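You operate a simulated robot arm through the tools that you are given. There is no shell and no other tool. Be economical: measure what you need, move in short steps, check, and stop when the job is done.

You are at the controls of a simulated robot arm. One attempt, no reset.

Task
Put things in order on the counter. At the end: the silver tin stands where the little beaker stood; the little beaker stands where the pine jar stood; the pine jar stands on top of the green sleeve; one of the rose bottles from the counter is on top of the cream wrapped box (marked "CLOVE") on the counter; one of the banded bottles from the counter is on the white dish on the counter; whatever was shut is shut again. Leave all else as you found it, and nothing knocked over.

The check looks at the end state, three seconds after you hand in, the way a careful person would. Anything else that was tipped, shoved, dropped, spilled or broken makes it a failure.

Robot
A 6-joint arm with a two-finger parallel gripper, fixed in place. Base frame: the origin is at the foot of the arm, x ahead of it, y to its left, z up; the work surface is at about z = 750. Lengths are in mm, angles in degrees, forces in N, time in s.
With the tool pointing down near the work surface it reaches from about 180 to 640 mm from the base axis. Its first joint turns from -66.0 to 66.0 degrees. Payload 2.7 kg.
The tool frame sits at the grasp point between the pads (the TCP): z along the fingers, y along the line on which they close. The tips reach 23 mm beyond it. Largest opening 94 mm; finger width 38, thickness 10; the body of the gripper, 54 by 96 mm, starts 39 mm behind the TCP.
Orientation is told as [roll, pitch, yaw] about the base's x, y, z axes, in that order, counted from this pose: with the fingers straight down and closing along the base's y, the tool's x points along the base's -x, its y along +y and its z along -z.

Tools
- The arm moves only by the tool play_rows. Its arguments are lists of equal length, an entry for each row: "angular": the turn, a rotation vector about the tool's x, y, z in units of 180 degrees (1.0 is 180 degrees), a list of three; "linear": the shift along the tool's x, y, z in units of 150 mm (1.0 is 150 mm), a list of three; "jaw": the finger opening in mm, from 0 to 94. In form: {"angular": [[wx, wy, wz], ...], "linear": [[tx, ty, tz], ...], "jaw": [jaw, ...]}. A call has 1 to 8 rows; each row is the pose to reach, as a shift and turn from the pose commanded when the call began, along the tool's axes at that moment. A call with a number of a shift or a turn outside -1 to 1 is refused whole. Each row takes 0.2 s and may step no farther than 50 mm and 8.6 degrees from the row before; otherwise, or with a gripper value out of range, the whole call is refused. Where a pose cannot be reached the arm comes as near as it can. A force on the tool above 40 N (or 10 N above the force at the start of the call, whichever is more), or a blocked arm, ends the call early, and 0.2 s more pass. The fingers move at their own pace (about 45 mm/s each) and stop on an object; they squeeze with about 25 N. The grip force told is the motor's: it shows also when the fingers shut on nothing. Time passes only in rows, and 0.2 s behind the last, so rows that repeat a pose let the fingers close. The reply holds the time, the measured pose of the TCP, the force on the tool along the base axes, the opening and the grip force, in the units named above and with some noise, and new pictures: "pictures" is both (left out), scene, wrist or none.
- Cameras (640 x 400 px; columns grow to the right, rows downward): "scene" is fixed at [87.3, -466.8, 1381.7]; the picture's right is [0.44, -0.90, 0.00], its down [-0.69, -0.34, -0.64] and it looks along [0.57, 0.28, -0.77] (base axes); focal length 339 px, centre (320, 200). "wrist" rides on the gripper at [86, 16, -74] in the tool frame; the picture's right is [-0.18, 0.98, 0.00], its down [-0.58, -0.11, -0.81] and it looks along [-0.79, -0.15, 0.59] (tool axes); focal length 243 px, centre (320, 200). There is no depth. A picture from a camera that has moved, and an enlarged one, comes with that camera's place and axes in the base frame and with its lens.
- zoom(camera, box): a new picture of the part [left, top, right, bottom] of that camera's present view, enlarged. No time passes.
- finish_job(): hands the job in; it is judged then, once.

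Work in short steps. Places have to be worked out from the pictures, the camera data and where the tool is seen: move nearer, look again, correct. Check each grasp and each placing, and mend what went wrong. You have 120 turns and 170 pictures in all, those below and enlarged ones among them. Open the gripper and draw the arm clear of the work before you hand the job in, unless the task says otherwise; then end with one line.

The tools are called after "Request:" by a JSON object that holds its "name" and its "arguments". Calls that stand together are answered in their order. play_rows: Moves the arm, as the interface text tells. Its arguments: {"type":"object","properties":{"angular":{"type":"array"},"linear":{"type":"array"},"jaw":{"type":"array"},"pictures":{"type":"string","enum":["both","scene","wrist","none"]}},"required":["angular","linear","jaw"]} The other tools are called the same way: zoom (camera, box) takes an enlarged picture of a part of a camera's view; finish_job () hands the job in.

At the start:

```text
time_s: 0.0
ee_pos: [338.5, -23.3, 1063.4]
orientation: [0.0, 0.1, 0.0]
force: [0.0, -0.1, 0.0]
grip_width: 94.1
grasp_force: 0.0
```

scene: 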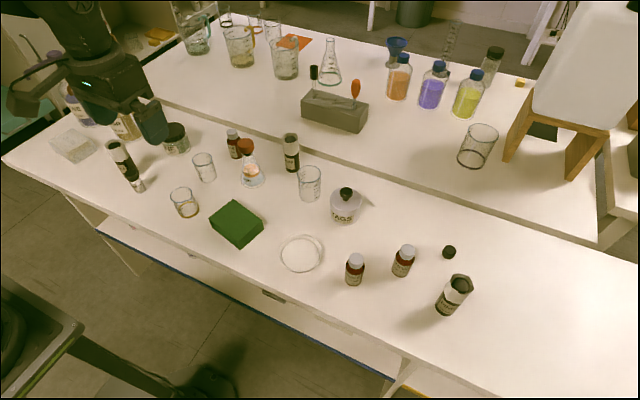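
wrist: 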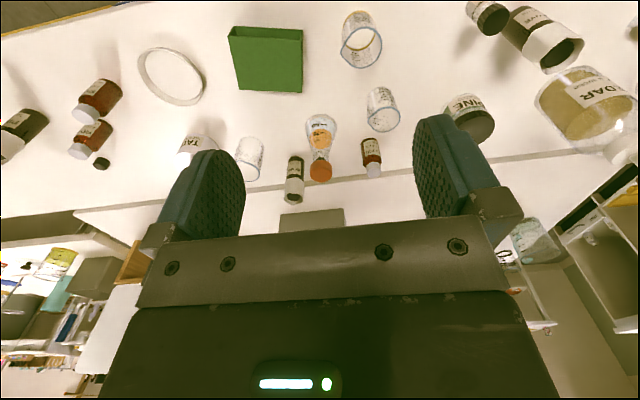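

I start by enlarging the scene views to identify the objects and read labels.

Request:
{"name": "zoom", "arguments": {"camera": "scene", "box": [40, 80, 280, 230]}}

Request:
{"name": "zoom", "arguments": {"camera": "scene", "box": [260, 170, 500, 320]}}

Request:
{"name": "zoom", "arguments": {"camera": "scene", "box": [200, 110, 400, 235]}}

Request:
{"name": "zoom", "arguments": {"camera": "wrist", "box": [320, 0, 640, 200]}}

```text
2.67 times, centred on (160, 155) of scene
camera zoom: at [87.3, -466.8, 1381.7], right [0.44, -0.9, 0.0], down [-0.69, -0.34, -0.64], along [0.57, 0.28, -0.77], focal length 904 px, centre (747, 320)
```

zoom: 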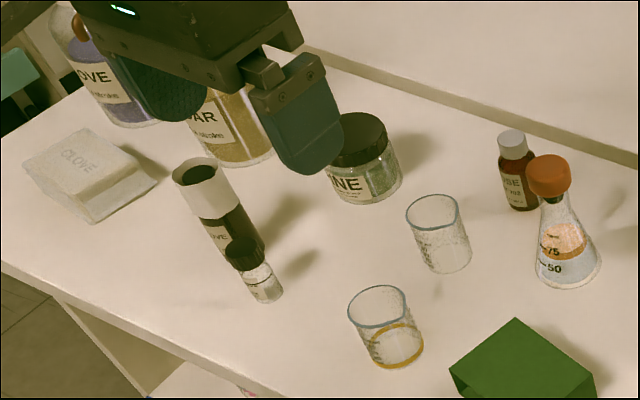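

```text
2.67 times, centred on (380, 245) of scene
camera zoom: at [87.3, -466.8, 1381.7], right [0.44, -0.9, 0.0], down [-0.69, -0.34, -0.64], along [0.57, 0.28, -0.77], focal length 904 px, centre (160, 80)
```

zoom: 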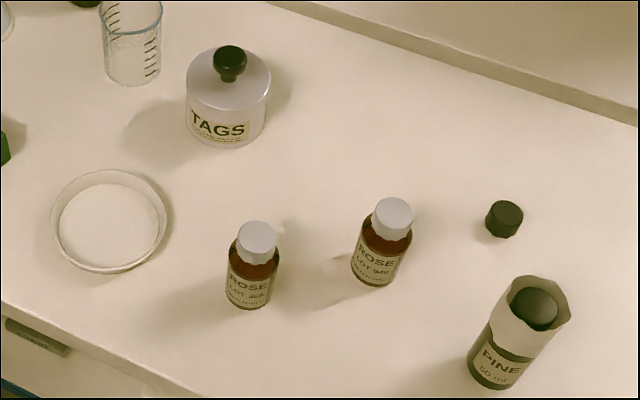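

```text
3.20 times, centred on (300, 172) of scene
camera zoom: at [87.3, -466.8, 1381.7], right [0.44, -0.9, 0.0], down [-0.69, -0.34, -0.64], along [0.57, 0.28, -0.77], focal length 1085 px, centre (384, 288)
```

zoom: 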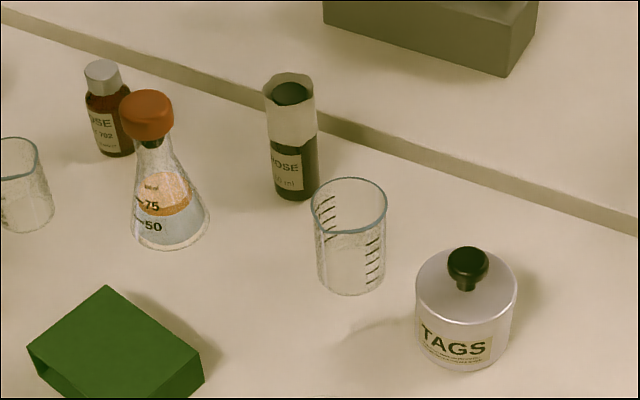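

```text
2.00 times, centred on (480, 100) of wrist
camera zoom: at [251.9, -8.9, 1138.8], right [0.18, 0.98, 0.0], down [0.58, -0.11, 0.81], along [0.79, -0.15, -0.59], focal length 485 px, centre (0, 400)
```

zoom: 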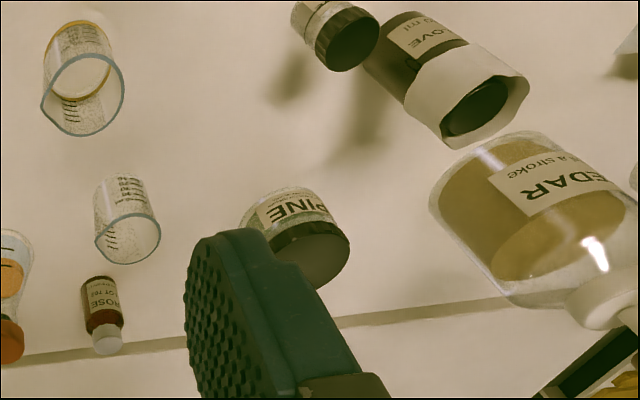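

The little beaker is ambiguous (three candidates), and I need accurate positions. I lower and move left for a closer wrist view.

Request:
{"name": "play_rows", "arguments": {"angular": [[0, 0, 0], [0, 0, 0], [0, 0, 0], [0, 0, 0], [0, 0, 0], [0, 0, 0]], "linear": [[0.07, 0.17, 0.12], [0.14, 0.34, 0.24], [0.21, 0.51, 0.36], [0.28, 0.68, 0.48], [0.35, 0.85, 0.6], [0.4, 1.0, 0.7]], "jaw": [94, 94, 94, 94, 94, 94]}}

```text
time_s: 1.4
ee_pos: [276.5, 126.2, 958.9]
orientation: [0.0, 0.0, 0.0]
force: [-0.6, 0.5, 0.2]
grip_width: 94.1
grasp_force: 0.1
camera wrist: at [191.6, 140.9, 1033.5], right [0.18, 0.98, 0.0], down [0.58, -0.11, 0.81], along [0.79, -0.15, -0.59], focal length 243 px, centre (320, 200)
```

scene: 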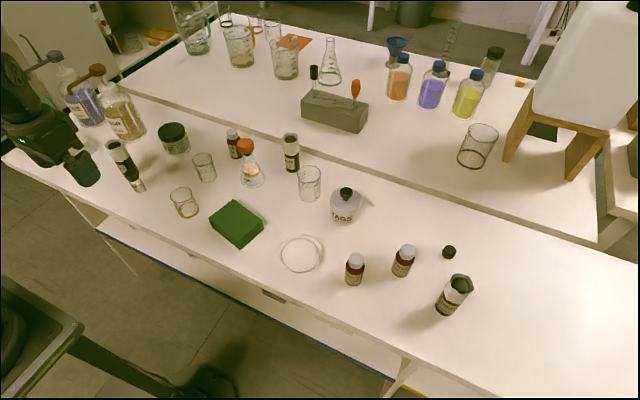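
wrist: 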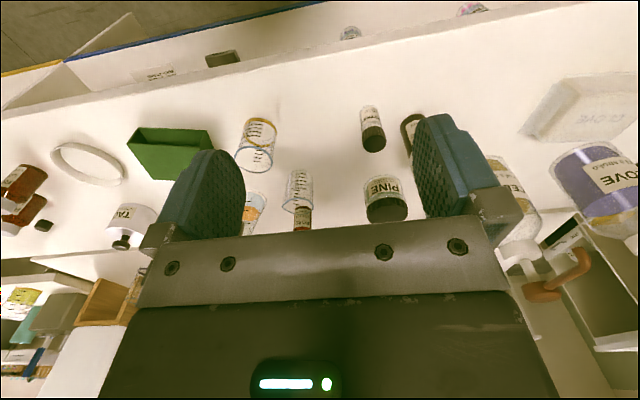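

Scene view is now less obstructed; enlarge key groups in both views.

Request:
{"name": "zoom", "arguments": {"camera": "scene", "box": [90, 110, 210, 220]}}

Request:
{"name": "zoom", "arguments": {"camera": "scene", "box": [200, 120, 330, 250]}}

Request:
{"name": "zoom", "arguments": {"camera": "wrist", "box": [220, 90, 420, 240]}}

Request:
{"name": "zoom", "arguments": {"camera": "wrist", "box": [0, 100, 220, 260]}}

```text
3.64 times, centred on (150, 165) of scene
camera zoom: at [87.3, -466.8, 1381.7], right [0.44, -0.9, 0.0], down [-0.69, -0.34, -0.64], along [0.57, 0.28, -0.77], focal length 1232 px, centre (938, 327)
```

zoom: 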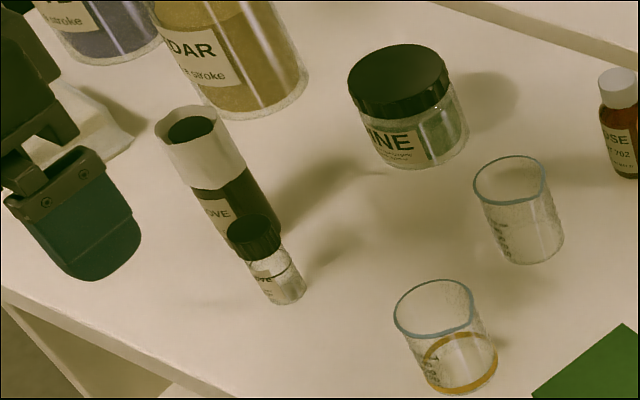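

```text
3.08 times, centred on (265, 185) of scene
camera zoom: at [87.3, -466.8, 1381.7], right [0.44, -0.9, 0.0], down [-0.69, -0.34, -0.64], along [0.57, 0.28, -0.77], focal length 1043 px, centre (489, 246)
```

zoom: 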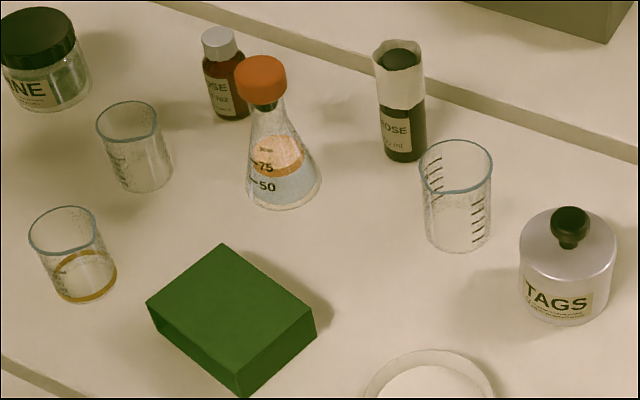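

```text
2.67 times, centred on (320, 165) of wrist
camera zoom: at [191.6, 140.9, 1033.5], right [0.18, 0.98, 0.0], down [0.58, -0.11, 0.81], along [0.79, -0.15, -0.59], focal length 647 px, centre (320, 293)
```

zoom: 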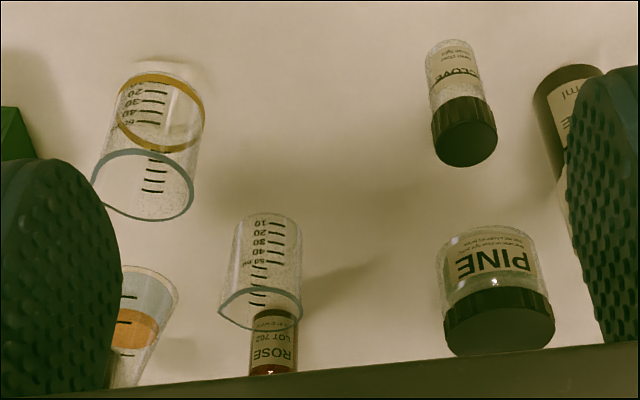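

```text
2.50 times, centred on (110, 180) of wrist
camera zoom: at [191.6, 140.9, 1033.5], right [0.18, 0.98, 0.0], down [0.58, -0.11, 0.81], along [0.79, -0.15, -0.59], focal length 606 px, centre (845, 250)
```

zoom: 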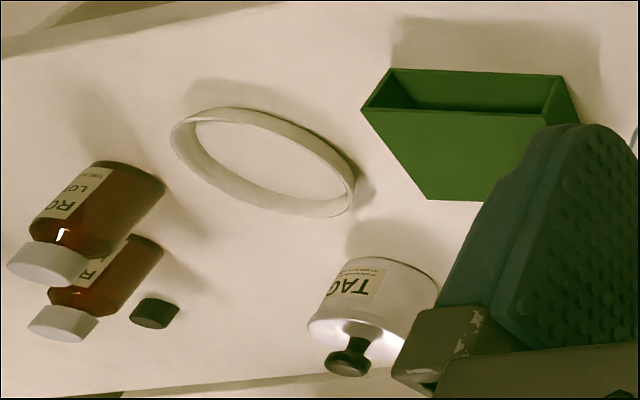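

Beakers A (plain) and B (amber ring) look the same size; I enlarge each to tell them apart.

Request:
{"name": "zoom", "arguments": {"camera": "wrist", "box": [230, 105, 310, 215]}}

Request:
{"name": "zoom", "arguments": {"camera": "scene", "box": [165, 145, 225, 225]}}

Request:
{"name": "zoom", "arguments": {"camera": "scene", "box": [285, 155, 375, 230]}}

```text
3.64 times, centred on (270, 160) of wrist
camera zoom: at [191.6, 140.9, 1033.5], right [0.18, 0.98, 0.0], down [0.58, -0.11, 0.81], along [0.79, -0.15, -0.59], focal length 882 px, centre (502, 346)
```

zoom: 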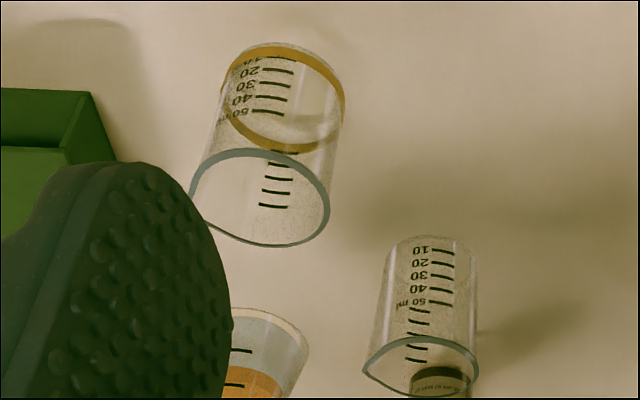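

```text
5.00 times, centred on (195, 185) of scene
camera zoom: at [87.3, -466.8, 1381.7], right [0.44, -0.9, 0.0], down [-0.69, -0.34, -0.64], along [0.57, 0.28, -0.77], focal length 1695 px, centre (945, 275)
```

zoom: 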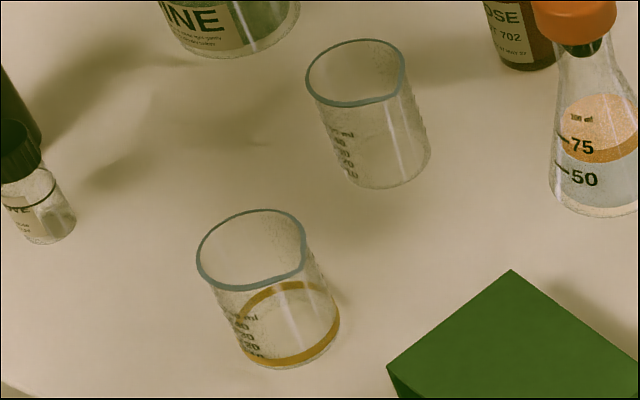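

```text
5.33 times, centred on (330, 192) of scene
camera zoom: at [87.3, -466.8, 1381.7], right [0.44, -0.9, 0.0], down [-0.69, -0.34, -0.64], along [0.57, 0.28, -0.77], focal length 1808 px, centre (267, 240)
```

zoom: 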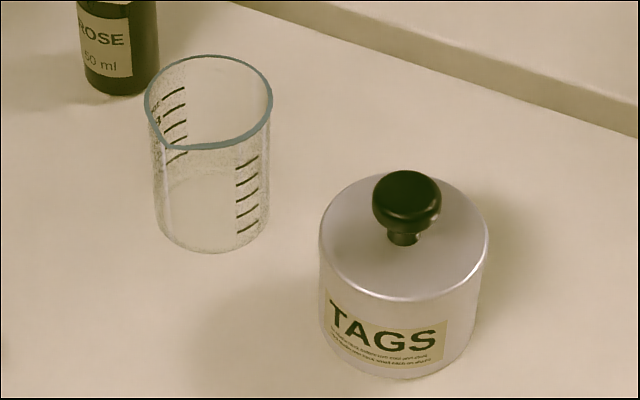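

A is the plain small beaker (B has an amber ring, C is larger). Jar is near (538,192), sleeve near (398,-111). First I move above the pine jar.

Request:
{"name": "play_rows", "arguments": {"angular": [[0, 0, 0], [0, 0, 0], [0, 0, 0], [0, 0, 0]], "linear": [[-0.25, 0.11, 0.07], [-0.5, 0.22, 0.14], [-0.75, 0.33, 0.21], [-1.0, 0.44, 0.28]], "jaw": [94, 94, 94, 94], "pictures": "none"}}

Request:
{"name": "play_rows", "arguments": {"angular": [[0, 0, 0], [0, 0, 0], [0, 0, 0]], "linear": [[-0.25, 0, 0.07], [-0.5, 0, 0.14], [-0.72, 0, 0.2]], "jaw": [94, 94, 94], "pictures": "both"}}

```text
time_s: 2.4
ee_pos: [428.4, 192.1, 916.2]
orientation: [0.0, 0.0, 0.0]
force: [0.3, -1.0, 0.0]
grip_width: 94.5
grasp_force: 0.0
```

```text
time_s: 3.2
ee_pos: [536.5, 191.6, 885.8]
orientation: [0.0, 0.1, 0.0]
force: [0.4, 0.6, -0.4]
grip_width: 94.0
grasp_force: 0.1
camera wrist: at [449.8, 206.9, 961.8], right [0.18, 0.98, 0.0], down [0.58, -0.11, 0.81], along [0.79, -0.15, -0.59], focal length 243 px, centre (320, 200)
```

scene: 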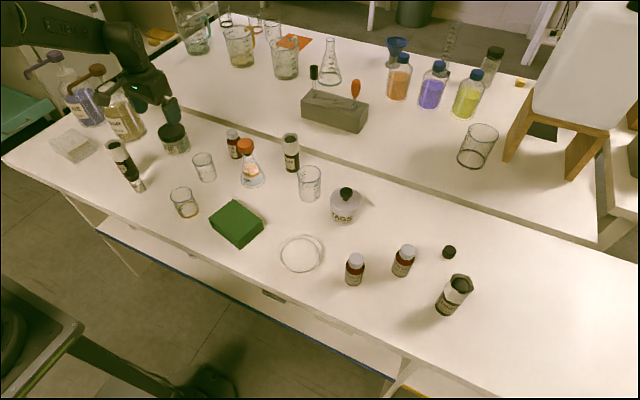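
wrist: 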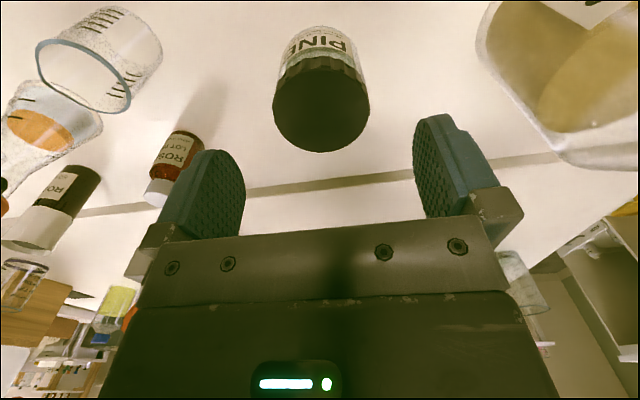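

Jar lid appears centred in y and about 8 mm farther in x. I shift and descend around it.

Request:
{"name": "play_rows", "arguments": {"angular": [[0, 0, 0], [0, 0, 0], [0, 0, 0], [0, 0, 0]], "linear": [[-0.05, 0, 0.0], [-0.053, 0, 0.25], [-0.053, 0, 0.5], [-0.053, 0, 0.62]], "jaw": [94, 94, 94, 94], "pictures": "both"}}

```text
time_s: 4.2
ee_pos: [544.3, 192.1, 793.2]
orientation: [-0.1, 0.0, 0.0]
force: [-0.3, 0.4, -0.8]
grip_width: 94.1
grasp_force: 0.0
camera wrist: at [458.2, 206.8, 868.4], right [0.18, 0.98, 0.0], down [0.58, -0.11, 0.81], along [0.79, -0.15, -0.59], focal length 243 px, centre (320, 200)
```

scene: 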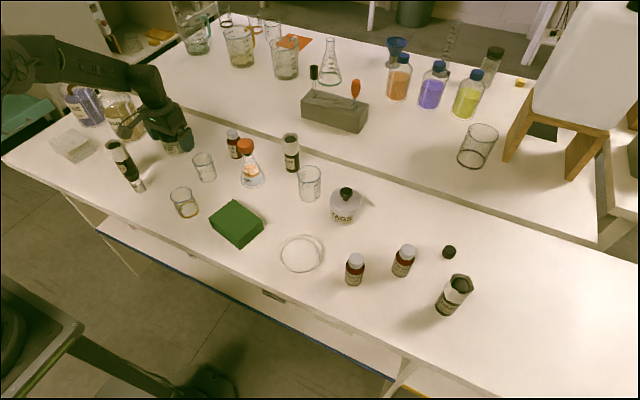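
wrist: 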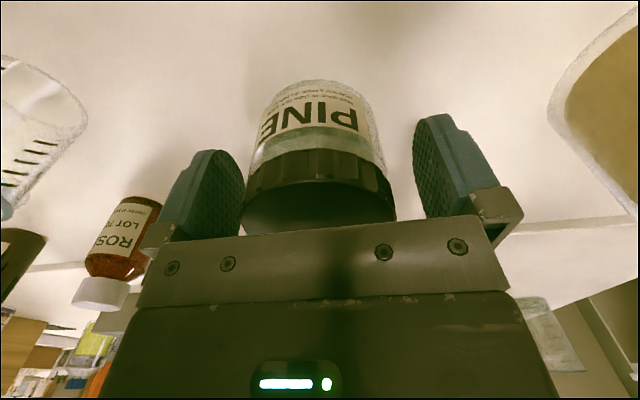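

Jar sits centred between the pads. Close, then check.

Request:
{"name": "play_rows", "arguments": {"angular": [[0, 0, 0], [0, 0, 0], [0, 0, 0], [0, 0, 0]], "linear": [[0, 0, 0], [0, 0, 0], [0, 0, 0], [0, 0, 0]], "jaw": [50, 50, 50, 50], "pictures": "wrist"}}

```text
time_s: 5.2
ee_pos: [544.5, 192.4, 793.0]
orientation: [0.0, 0.0, 0.0]
force: [0.6, 0.3, -1.6]
grip_width: 69.1
grasp_force: 25.0
camera wrist: at [458.2, 206.9, 868.9], right [0.18, 0.98, 0.0], down [0.58, -0.11, 0.81], along [0.79, -0.15, -0.59], focal length 243 px, centre (320, 200)
```

wrist: 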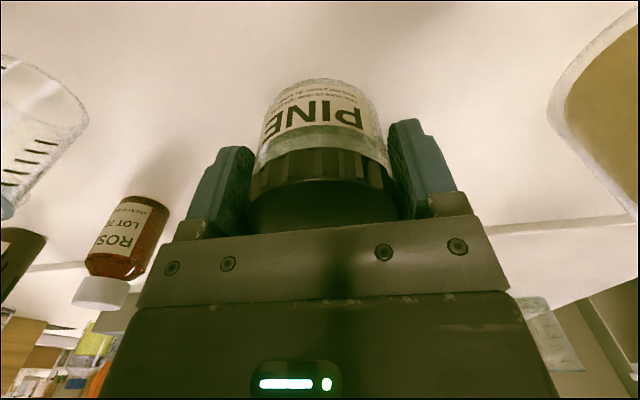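

Grip at 69 mm. Lift slightly and check the jar comes up whole.

Request:
{"name": "play_rows", "arguments": {"angular": [[0, 0, 0], [0, 0, 0]], "linear": [[0, 0, -0.07], [0, 0, -0.16]], "jaw": [50, 50], "pictures": "wrist"}}

```text
time_s: 5.8
ee_pos: [544.2, 192.1, 817.9]
orientation: [0.1, 0.1, 0.1]
force: [0.7, -0.1, -1.7]
grip_width: 69.0
grasp_force: 25.2
camera wrist: at [458.2, 207.2, 892.7], right [0.18, 0.98, 0.0], down [0.58, -0.11, 0.81], along [0.79, -0.15, -0.59], focal length 243 px, centre (320, 200)
```

wrist: 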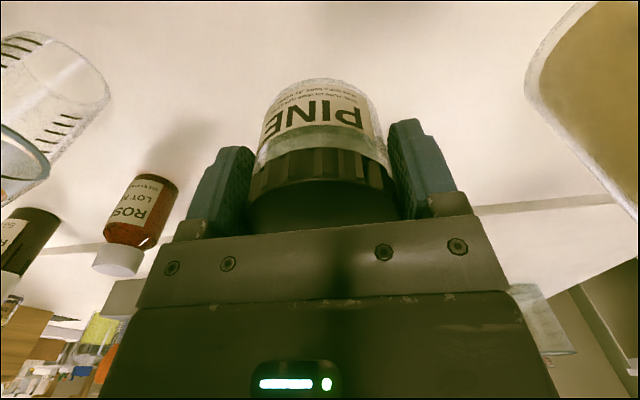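

The jar lifted whole. Raise and carry toward the sleeve.

Request:
{"name": "play_rows", "arguments": {"angular": [[0, 0, 0], [0, 0, 0], [0, 0, 0], [0, 0, 0], [0, 0, 0], [0, 0, 0]], "linear": [[0.05, 0, -0.3], [0.1, -0.1, -0.6], [0.31, -0.35, -0.7], [0.53, -0.57, -0.75], [0.75, -0.79, -0.75], [0.97, -1.0, -0.75]], "jaw": [50, 50, 50, 50, 50, 50], "pictures": "none"}}

Request:
{"name": "play_rows", "arguments": {"angular": [[0, 0, 0], [0, 0, 0], [0, 0, 0], [0, 0, 0]], "linear": [[0, -0.25, 0], [0, -0.5, 0], [0, -0.75, 0], [0.0, -1.0, 0]], "jaw": [50, 50, 50, 50], "pictures": "both"}}

```text
refused: row 3 steps farther than a row can; nothing moved
```

```text
time_s: 6.8
ee_pos: [544.3, 41.0, 815.7]
orientation: [0.0, 0.0, 0.0]
force: [-1.0, 0.5, -1.8]
grip_width: 69.3
grasp_force: 25.2
camera wrist: at [457.8, 56.5, 892.2], right [0.18, 0.98, 0.0], down [0.58, -0.11, 0.81], along [0.79, -0.15, -0.59], focal length 243 px, centre (320, 200)
```

scene: 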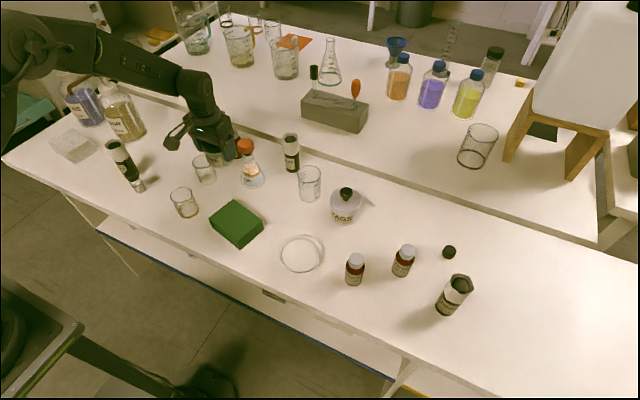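
wrist: 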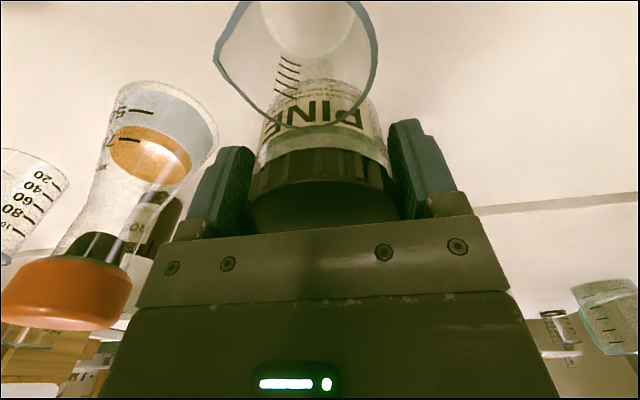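

The first call was refused, so the sideways move ran low, which was a mistake in how I sent the calls together. I lift straight up and check the neighbours.

Request:
{"name": "play_rows", "arguments": {"angular": [[0, 0, 0], [0, 0, 0], [0, 0, 0]], "linear": [[0, 0, -0.27], [0, 0, -0.54], [0, 0, -0.8]], "jaw": [50, 50, 50], "pictures": "both"}}

```text
time_s: 7.6
ee_pos: [544.5, 41.8, 938.3]
orientation: [0.0, 0.2, 0.0]
force: [-0.2, -0.1, -1.1]
grip_width: 69.1
grasp_force: 25.1
camera wrist: at [457.8, 57.9, 1013.2], right [0.18, 0.98, 0.0], down [0.58, -0.11, 0.81], along [0.79, -0.15, -0.59], focal length 243 px, centre (320, 200)
```

scene: 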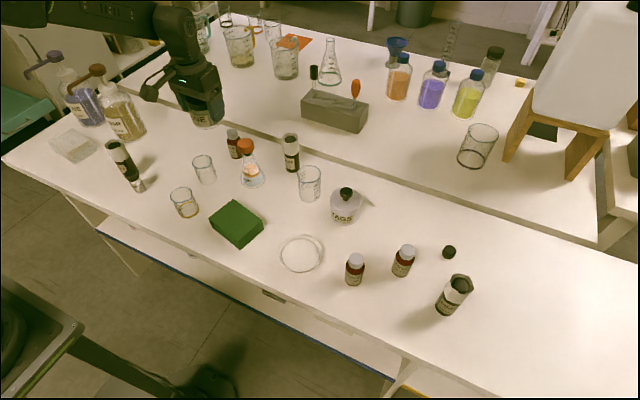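
wrist: 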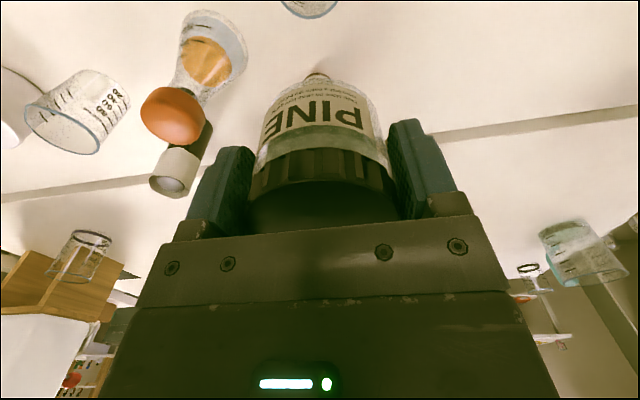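

All upright; compare the same zoom to earlier to see whether the rose bottle or beaker moved.

Request:
{"name": "zoom", "arguments": {"camera": "scene", "box": [200, 120, 330, 250]}}

Request:
{"name": "zoom", "arguments": {"camera": "scene", "box": [90, 110, 210, 220]}}

```text
3.08 times, centred on (265, 185) of scene
camera zoom: at [87.3, -466.8, 1381.7], right [0.44, -0.9, 0.0], down [-0.69, -0.34, -0.64], along [0.57, 0.28, -0.77], focal length 1043 px, centre (489, 246)
```

zoom: 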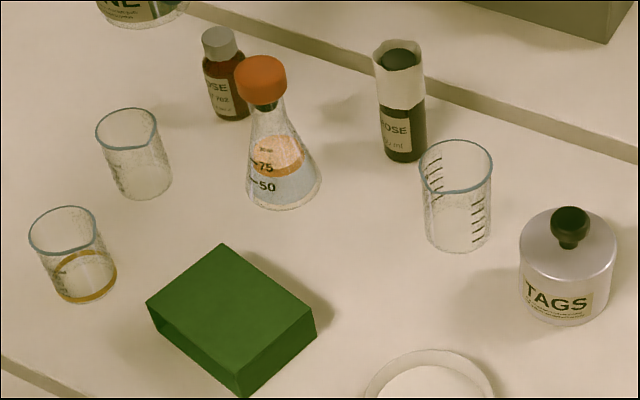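

```text
3.64 times, centred on (150, 165) of scene
camera zoom: at [87.3, -466.8, 1381.7], right [0.44, -0.9, 0.0], down [-0.69, -0.34, -0.64], along [0.57, 0.28, -0.77], focal length 1232 px, centre (938, 327)
```

zoom: 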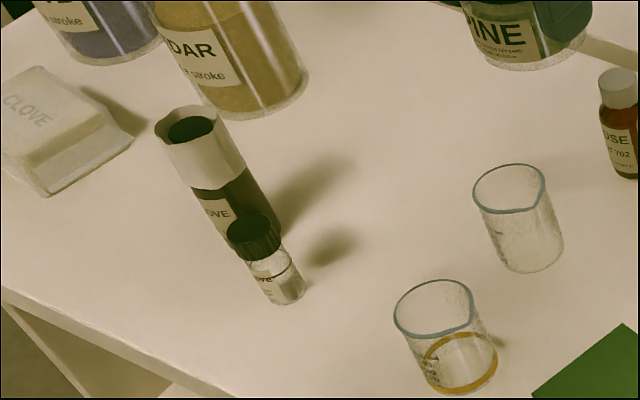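

Only beaker A was nudged ~7 mm (it gets moved anyway; original spot ≈ (491,49)). Continue carrying the jar to above the sleeve.

Request:
{"name": "play_rows", "arguments": {"angular": [[0, 0, 0], [0, 0, 0], [0, 0, 0], [0, 0, 0], [0, 0, 0]], "linear": [[0.2, -0.2, 0], [0.4, -0.4, 0], [0.6, -0.6, 0], [0.8, -0.8, 0], [0.97, -1.0, 0]], "jaw": [50, 50, 50, 50, 50], "pictures": "both"}}

```text
time_s: 8.8
ee_pos: [397.7, -107.2, 936.0]
orientation: [0.0, 0.0, 0.0]
force: [0.6, -0.7, -1.3]
grip_width: 69.2
grasp_force: 24.9
camera wrist: at [311.8, -93.4, 1011.7], right [0.18, 0.98, 0.0], down [0.58, -0.11, 0.81], along [0.79, -0.15, -0.59], focal length 243 px, centre (320, 200)
```

scene: 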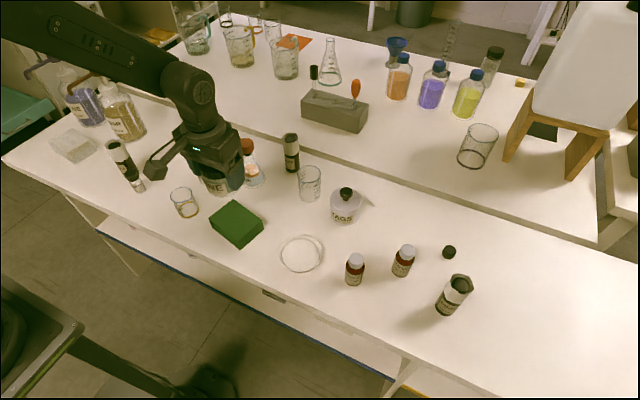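
wrist: 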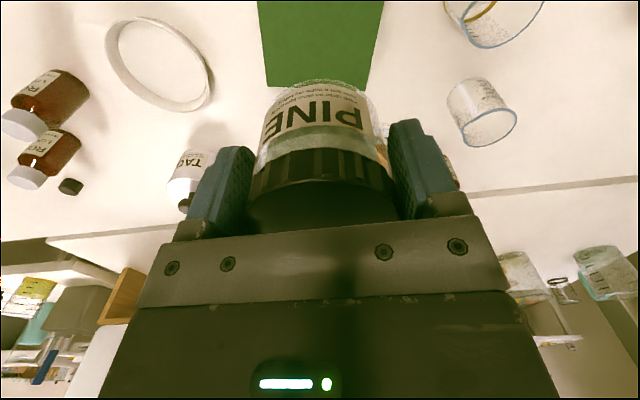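

Sleeve top centre is about (397,-110); the jar is nearly over it. Descend to just above.

Request:
{"name": "play_rows", "arguments": {"angular": [[0, 0, 0], [0, 0, 0], [0, 0, 0]], "linear": [[0, -0.02, 0.2], [0, -0.02, 0.4], [0, -0.02, 0.55]], "jaw": [50, 50, 50], "pictures": "both"}}

```text
time_s: 9.6
ee_pos: [397.1, -110.5, 854.3]
orientation: [0.0, 0.1, 0.0]
force: [0.6, 0.6, -2.1]
grip_width: 69.1
grasp_force: 24.9
camera wrist: at [312.0, -95.8, 929.5], right [0.18, 0.98, 0.0], down [0.58, -0.11, 0.81], along [0.79, -0.15, -0.59], focal length 243 px, centre (320, 200)
```

scene: 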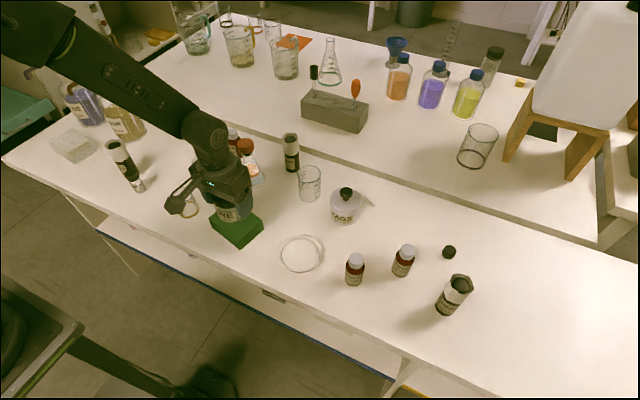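
wrist: 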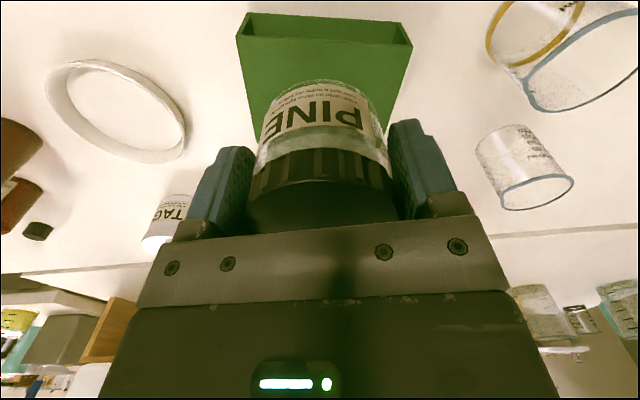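

Jar is centred over the sleeve (top z≈785). Lower ~26 mm to contact.

Request:
{"name": "play_rows", "arguments": {"angular": [[0, 0, 0], [0, 0, 0], [0, 0, 0], [0, 0, 0]], "linear": [[0, 0, 0.08], [0, 0, 0.13], [0, 0, 0.155], [0, 0, 0.165]], "jaw": [50, 50, 50, 50], "pictures": "wrist"}}

```text
time_s: 10.6
ee_pos: [398.7, -111.6, 829.6]
orientation: [-0.1, 0.0, -0.1]
force: [0.2, 0.0, -2.5]
grip_width: 69.2
grasp_force: 24.4
camera wrist: at [312.2, -95.7, 905.3], right [0.18, 0.98, 0.0], down [0.58, -0.11, 0.81], along [0.79, -0.15, -0.59], focal length 243 px, centre (320, 200)
```

wrist: 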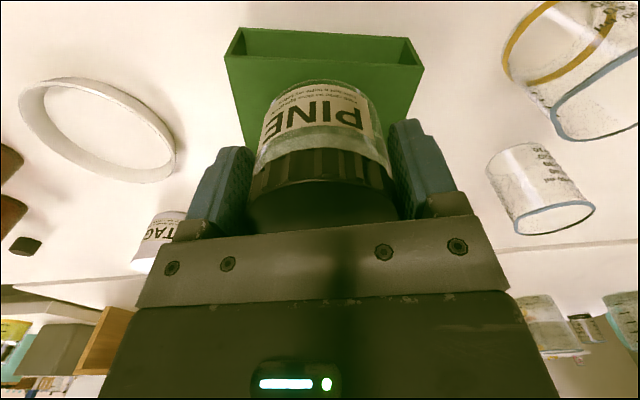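

Not yet touching; step down 2–3 mm watching the force.

Request:
{"name": "play_rows", "arguments": {"angular": [[0, 0, 0], [0, 0, 0]], "linear": [[0, 0, 0.01], [0, 0, 0.017]], "jaw": [50, 50], "pictures": "none"}}

```text
time_s: 11.2
ee_pos: [399.5, -110.2, 830.2]
orientation: [0.0, -0.2, 0.0]
force: [-4.8, 1.5, 15.6]
grip_width: 69.3
grasp_force: 25.1
```

Contact. Relieve slightly and open.

Request:
{"name": "play_rows", "arguments": {"angular": [[0, 0, 0], [0, 0, 0], [0, 0, 0], [0, 0, 0]], "linear": [[0, 0, -0.014], [0, 0, -0.014], [0, 0, -0.014], [0, 0, -0.014]], "jaw": [69, 94, 94, 94], "pictures": "wrist"}}

```text
time_s: 12.2
ee_pos: [399.1, -110.8, 829.9]
orientation: [0.0, 0.0, 0.0]
force: [-0.3, 0.0, -0.4]
grip_width: 94.4
grasp_force: 0.1
camera wrist: at [312.7, -95.8, 905.0], right [0.18, 0.98, 0.0], down [0.58, -0.11, 0.81], along [0.79, -0.15, -0.59], focal length 243 px, centre (320, 200)
```

wrist: 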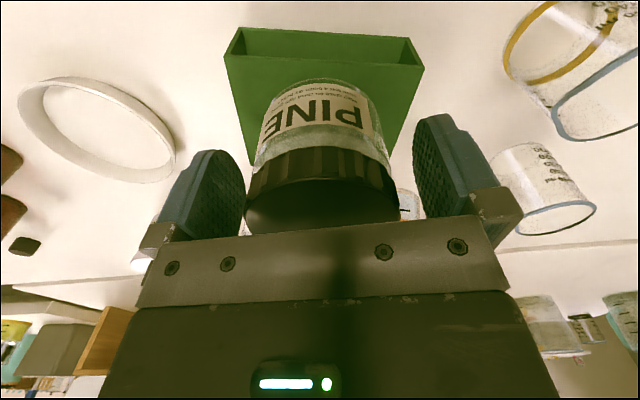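

Jar stands on the sleeve. Raise straight up and look.

Request:
{"name": "play_rows", "arguments": {"angular": [[0, 0, 0], [0, 0, 0], [0, 0, 0]], "linear": [[0, 0, -0.3], [0, 0, -0.6], [0, 0, -0.7]], "jaw": [94, 94, 94], "pictures": "both"}}

```text
time_s: 13.0
ee_pos: [400.0, -111.8, 935.8]
orientation: [0.1, 0.0, 0.0]
force: [1.0, -0.1, 0.1]
grip_width: 94.1
grasp_force: 0.0
camera wrist: at [312.3, -96.3, 1010.5], right [0.18, 0.98, 0.0], down [0.58, -0.11, 0.81], along [0.79, -0.15, -0.59], focal length 243 px, centre (320, 200)
```

scene: 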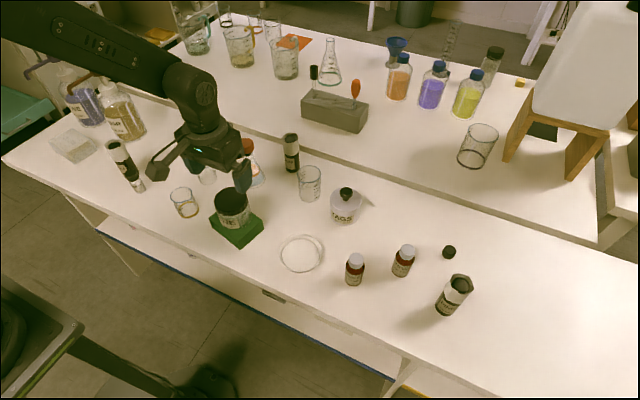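
wrist: 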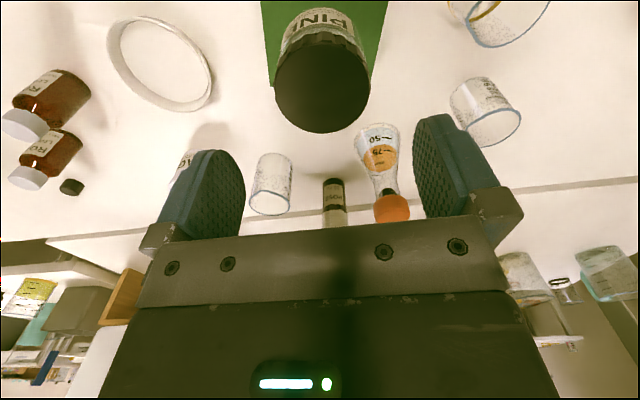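

Jar placed. Now go above beaker A.

Request:
{"name": "play_rows", "arguments": {"angular": [[0, 0, 0], [0, 0, 0], [0, 0, 0], [0, 0, 0], [0, 0, 0]], "linear": [[-0.12, 0.25, 0], [-0.24, 0.5, 0], [-0.36, 0.75, 0], [-0.5, 1.0, 0.0], [-0.57, 1.0, 0.26]], "jaw": [94, 94, 94, 94, 94], "pictures": "wrist"}}

```text
time_s: 14.2
ee_pos: [485.1, 39.3, 895.8]
orientation: [0.0, 0.0, -0.1]
force: [0.3, -0.1, 0.2]
grip_width: 94.1
grasp_force: 0.1
camera wrist: at [398.9, 55.1, 970.9], right [0.18, 0.98, 0.0], down [0.58, -0.11, 0.81], along [0.79, -0.15, -0.59], focal length 243 px, centre (320, 200)
```

wrist: 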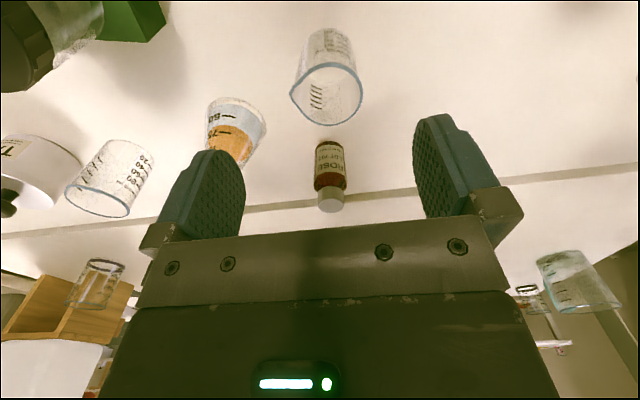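

Beaker rim is near (484,46), spout pointing −y. I'll rotate the gripper 45° so pads avoid the spout, and shift over it.

Request:
{"name": "play_rows", "arguments": {"angular": [[0, 0, -0.042], [0, 0, -0.084], [0, 0, -0.126], [0, 0, -0.168], [0, 0, -0.21], [0, 0, -0.25]], "linear": [[0.007, 0.045, 0], [0.007, 0.045, 0], [0.007, 0.045, 0], [0.007, 0.045, 0], [0.007, 0.045, 0], [0.007, 0.045, 0]], "jaw": [94, 94, 94, 94, 94, 94], "pictures": "wrist"}}

```text
time_s: 15.6
ee_pos: [482.4, 45.9, 896.1]
orientation: [0.0, 0.0, 45.1]
force: [-0.2, -0.4, -0.3]
grip_width: 93.8
grasp_force: 0.0
camera wrist: at [410.6, -5.1, 970.8], right [-0.57, 0.82, 0.0], down [0.49, 0.34, 0.81], along [0.66, 0.46, -0.59], focal length 243 px, centre (320, 200)
```

wrist: 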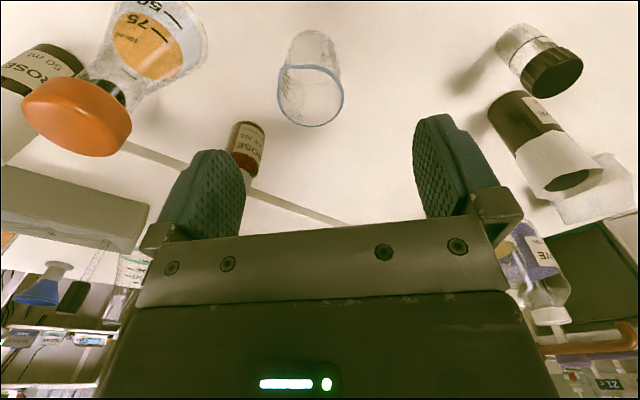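

Shift ~4 mm and descend around the beaker.

Request:
{"name": "play_rows", "arguments": {"angular": [[0, 0, 0], [0, 0, 0], [0, 0, 0]], "linear": [[0.0, -0.027, 0.2], [0.0, -0.027, 0.45], [0, -0.027, 0.66]], "jaw": [94, 94, 94], "pictures": "wrist"}}

```text
time_s: 16.4
ee_pos: [485.7, 44.2, 795.8]
orientation: [0.0, -0.1, 45.0]
force: [0.5, -0.1, 0.0]
grip_width: 94.1
grasp_force: 0.0
camera wrist: at [413.4, -7.6, 871.1], right [-0.56, 0.83, 0.0], down [0.49, 0.33, 0.81], along [0.67, 0.46, -0.59], focal length 243 px, centre (320, 200)
```

wrist: 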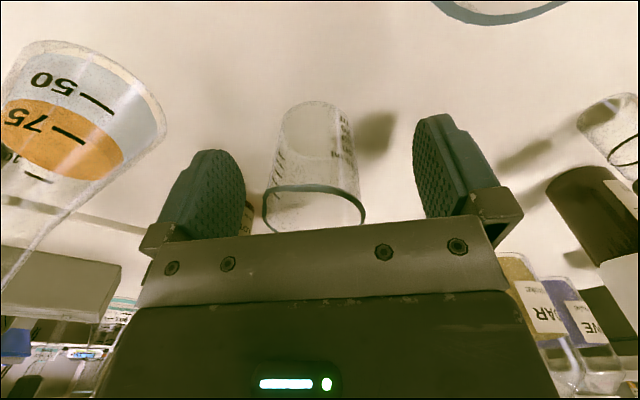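

Well centred. Close gently.

Request:
{"name": "play_rows", "arguments": {"angular": [[0, 0, 0], [0, 0, 0], [0, 0, 0], [0, 0, 0], [0, 0, 0]], "linear": [[0, 0, 0], [0, 0, 0], [0, 0, 0], [0, 0, 0], [0, 0, 0]], "jaw": [40, 40, 40, 40, 40], "pictures": "wrist"}}

```text
time_s: 17.6
ee_pos: [487.1, 43.0, 795.9]
orientation: [0.2, 0.0, 45.0]
force: [-0.1, 0.0, 0.7]
grip_width: 40.7
grasp_force: 24.3
camera wrist: at [413.1, -7.5, 871.3], right [-0.56, 0.83, 0.0], down [0.49, 0.33, 0.81], along [0.67, 0.46, -0.59], focal length 243 px, centre (320, 200)
```

wrist: 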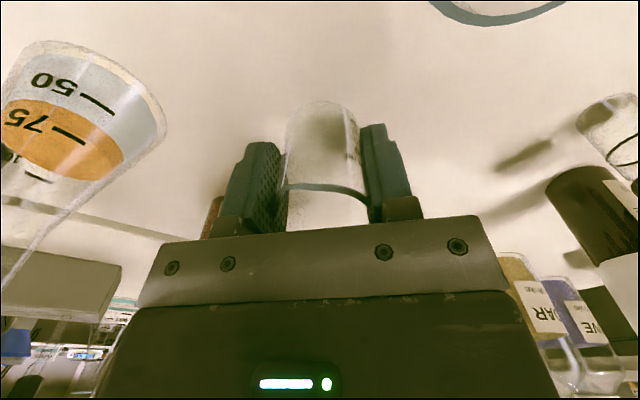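

Gripped at 40.7 mm. Lift straight up 105 mm.

Request:
{"name": "play_rows", "arguments": {"angular": [[0, 0, 0], [0, 0, 0], [0, 0, 0], [0, 0, 0]], "linear": [[0, 0, -0.08], [0, 0, -0.3], [0, 0, -0.55], [0, 0, -0.7]], "jaw": [34, 34, 34, 34], "pictures": "both"}}

```text
time_s: 18.6
ee_pos: [486.2, 43.6, 901.1]
orientation: [0.0, 0.1, 45.1]
force: [-0.6, 0.0, 0.2]
grip_width: 41.0
grasp_force: 24.4
camera wrist: at [413.2, -7.6, 976.7], right [-0.56, 0.83, 0.0], down [0.49, 0.33, 0.81], along [0.67, 0.46, -0.59], focal length 243 px, centre (320, 200)
```

scene: 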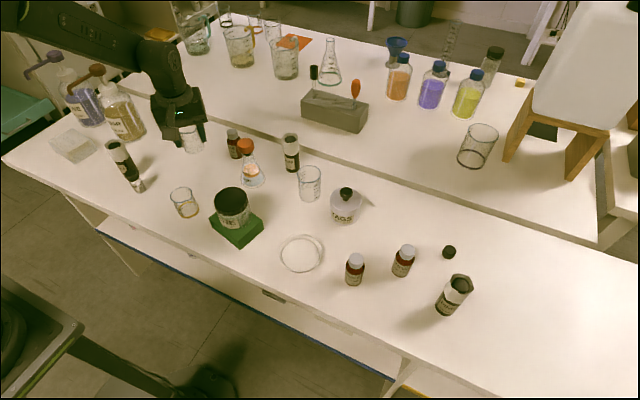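
wrist: 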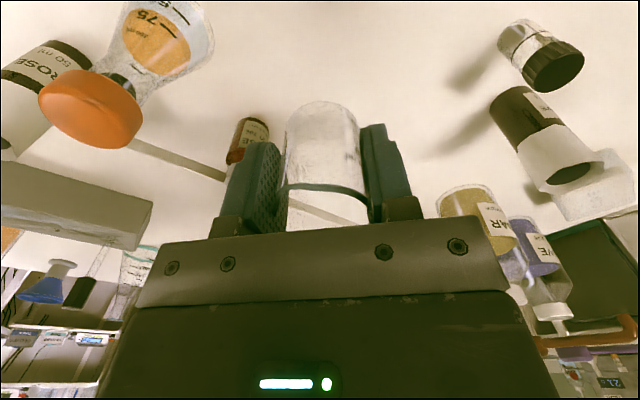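

Held. Move over the pine jar's former place (544,192), staying high.

Request:
{"name": "play_rows", "arguments": {"angular": [[0, 0, 0], [0, 0, 0], [0, 0, 0], [0, 0, 0]], "linear": [[-0.236, 0.107, 0], [-0.473, 0.213, 0], [-0.71, 0.32, 0], [-0.945, 0.426, 0]], "jaw": [34, 34, 34, 34], "pictures": "wrist"}}

```text
time_s: 19.6
ee_pos: [539.8, 188.7, 901.6]
orientation: [-0.1, -0.1, 45.0]
force: [0.3, 0.9, 0.4]
grip_width: 41.2
grasp_force: 24.7
camera wrist: at [468.3, 137.6, 977.2], right [-0.56, 0.83, 0.0], down [0.49, 0.33, 0.81], along [0.67, 0.46, -0.59], focal length 243 px, centre (320, 200)
```

wrist: 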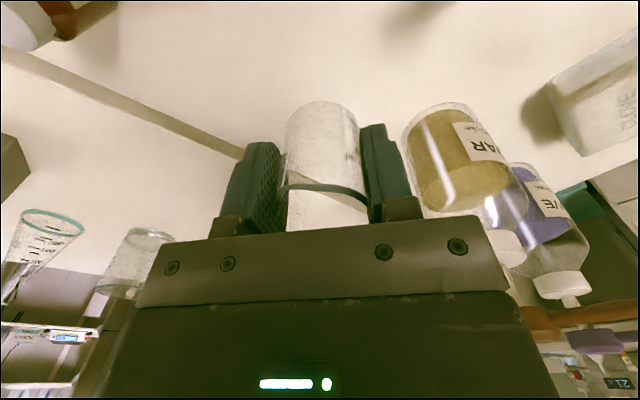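

Clear below. Descend to just above the counter.

Request:
{"name": "play_rows", "arguments": {"angular": [[0, 0, 0], [0, 0, 0], [0, 0, 0], [0, 0, 0]], "linear": [[0, 0, 0.25], [0, 0, 0.5], [0, 0, 0.64], [0, 0, 0.685]], "jaw": [34, 34, 34, 34], "pictures": "wrist"}}

```text
time_s: 20.6
ee_pos: [540.9, 189.8, 799.6]
orientation: [-0.1, -0.1, 45.1]
force: [-0.4, 0.0, -0.7]
grip_width: 41.2
grasp_force: 25.0
camera wrist: at [467.9, 137.2, 874.2], right [-0.56, 0.83, 0.0], down [0.49, 0.33, 0.81], along [0.67, 0.46, -0.59], focal length 243 px, centre (320, 200)
```

wrist: 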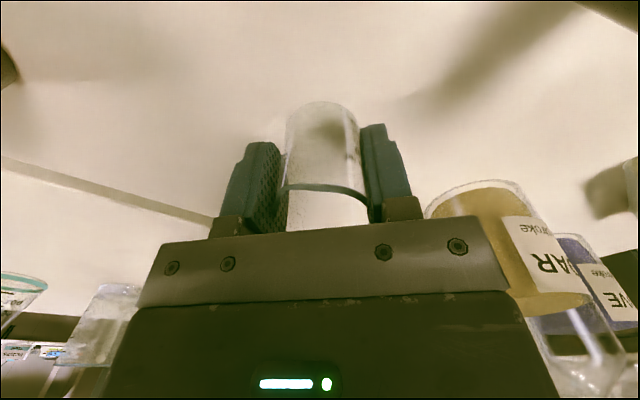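

Lower 3 mm more and read the force.

Request:
{"name": "play_rows", "arguments": {"angular": [[0, 0, 0], [0, 0, 0]], "linear": [[0, 0, 0.012], [0, 0, 0.022]], "jaw": [34, 34], "pictures": "none"}}

```text
time_s: 21.2
ee_pos: [541.3, 188.7, 794.6]
orientation: [0.0, 0.0, 45.0]
force: [-0.9, 0.1, 1.3]
grip_width: 41.2
grasp_force: 24.8
```

Near contact; open to release.

Request:
{"name": "play_rows", "arguments": {"angular": [[0, 0, 0], [0, 0, 0], [0, 0, 0], [0, 0, 0]], "linear": [[0, 0, 0.004], [0, 0, 0.004], [0, 0, 0.004], [0, 0, 0.004]], "jaw": [40, 50, 80, 94], "pictures": "wrist"}}

```text
time_s: 22.2
ee_pos: [540.6, 188.1, 794.9]
orientation: [0.0, 0.1, 45.1]
force: [-0.2, -0.4, -0.1]
grip_width: 94.0
grasp_force: 0.1
camera wrist: at [468.5, 137.3, 870.5], right [-0.56, 0.83, 0.0], down [0.49, 0.33, 0.81], along [0.67, 0.46, -0.59], focal length 243 px, centre (320, 200)
```

wrist: 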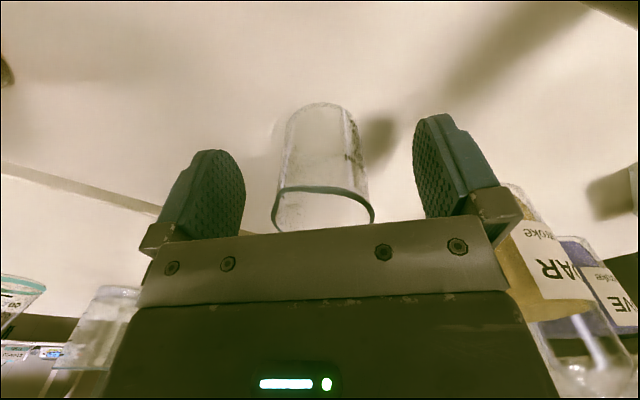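

Standing. Lift straight up.

Request:
{"name": "play_rows", "arguments": {"angular": [[0, 0, 0], [0, 0, 0], [0, 0, 0], [0, 0, 0]], "linear": [[0, 0, -0.2], [0, 0, -0.5], [0, 0, -0.8], [0, 0, -1.0]], "jaw": [94, 94, 94, 94], "pictures": "both"}}

```text
time_s: 23.2
ee_pos: [540.0, 188.3, 944.6]
orientation: [0.0, 0.0, 44.9]
force: [0.7, 0.1, 0.1]
grip_width: 93.8
grasp_force: 0.1
camera wrist: at [468.9, 137.7, 1020.4], right [-0.56, 0.83, 0.0], down [0.49, 0.33, 0.81], along [0.67, 0.46, -0.59], focal length 243 px, centre (320, 200)
```

scene: 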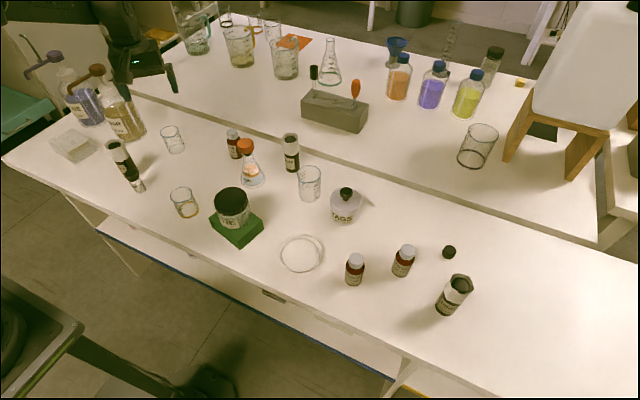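
wrist: 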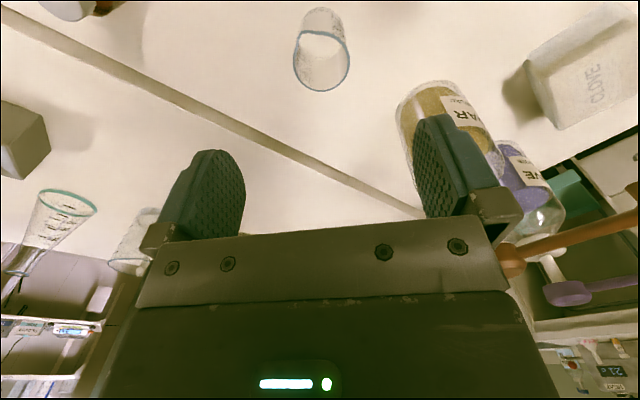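

Compare beaker position with the jar's earlier footprint using the same zoom box.

Request:
{"name": "zoom", "arguments": {"camera": "scene", "box": [90, 110, 210, 220]}}

```text
3.64 times, centred on (150, 165) of scene
camera zoom: at [87.3, -466.8, 1381.7], right [0.44, -0.9, 0.0], down [-0.69, -0.34, -0.64], along [0.57, 0.28, -0.77], focal length 1232 px, centre (938, 327)
```

zoom: 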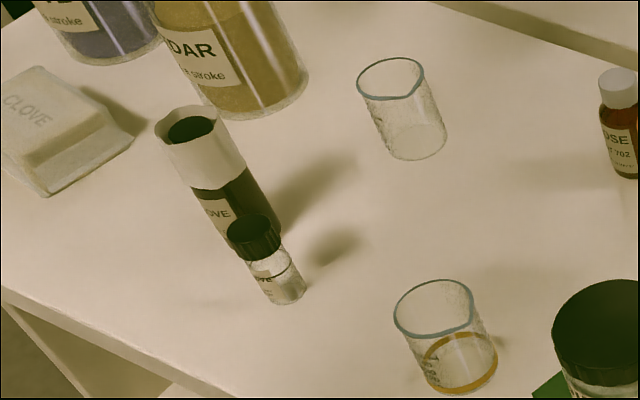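

Beaker sits within ~3 mm of the jar's old spot. Now rotate back and head toward the tin.

Request:
{"name": "play_rows", "arguments": {"angular": [[0, 0, 0.042], [0, 0, 0.084], [0, 0, 0.126], [0, 0, 0.168], [0, 0, 0.21], [0, 0, 0.25]], "linear": [[0.15, -0.086, 0], [0.3, -0.172, 0], [0.448, -0.259, 0], [0.597, -0.345, 0], [0.746, -0.432, 0], [0.896, -0.518, 0]], "jaw": [94, 94, 94, 94, 94, 94], "pictures": "none"}}

```text
time_s: 24.6
ee_pos: [501.2, 39.6, 944.4]
orientation: [0.1, 0.0, -0.2]
force: [0.4, -0.2, 0.4]
grip_width: 94.0
grasp_force: 0.1
```

Continue in −y at this height.

Request:
{"name": "play_rows", "arguments": {"angular": [[0, 0, 0], [0, 0, 0], [0, 0, 0], [0, 0, 0]], "linear": [[0, -0.25, 0], [0, -0.5, 0], [0, -0.75, 0], [0, -1.0, 0]], "jaw": [94, 94, 94, 94], "pictures": "none"}}

Request:
{"name": "play_rows", "arguments": {"angular": [[0, 0, 0], [0, 0, 0], [0, 0, 0], [0, 0, 0]], "linear": [[0, -0.25, 0], [0, -0.5, 0], [0, -0.75, 0], [0, -1.0, 0]], "jaw": [94, 94, 94, 94], "pictures": "wrist"}}

```text
time_s: 25.6
ee_pos: [499.7, -112.3, 945.6]
orientation: [0.0, -0.1, 0.0]
force: [0.0, -1.1, -0.1]
grip_width: 94.0
grasp_force: 0.0
```

```text
time_s: 26.6
ee_pos: [502.1, -261.9, 944.0]
orientation: [0.0, 0.1, 0.0]
force: [-0.1, -1.0, -0.4]
grip_width: 94.1
grasp_force: 0.1
camera wrist: at [414.8, -247.3, 1020.0], right [0.18, 0.98, 0.0], down [0.58, -0.11, 0.81], along [0.79, -0.15, -0.59], focal length 243 px, centre (320, 200)
```

wrist: 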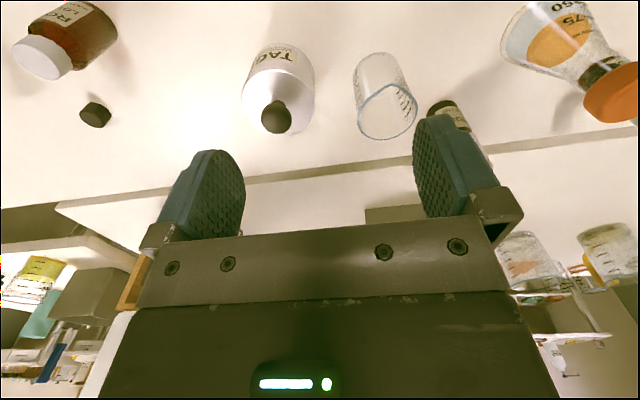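

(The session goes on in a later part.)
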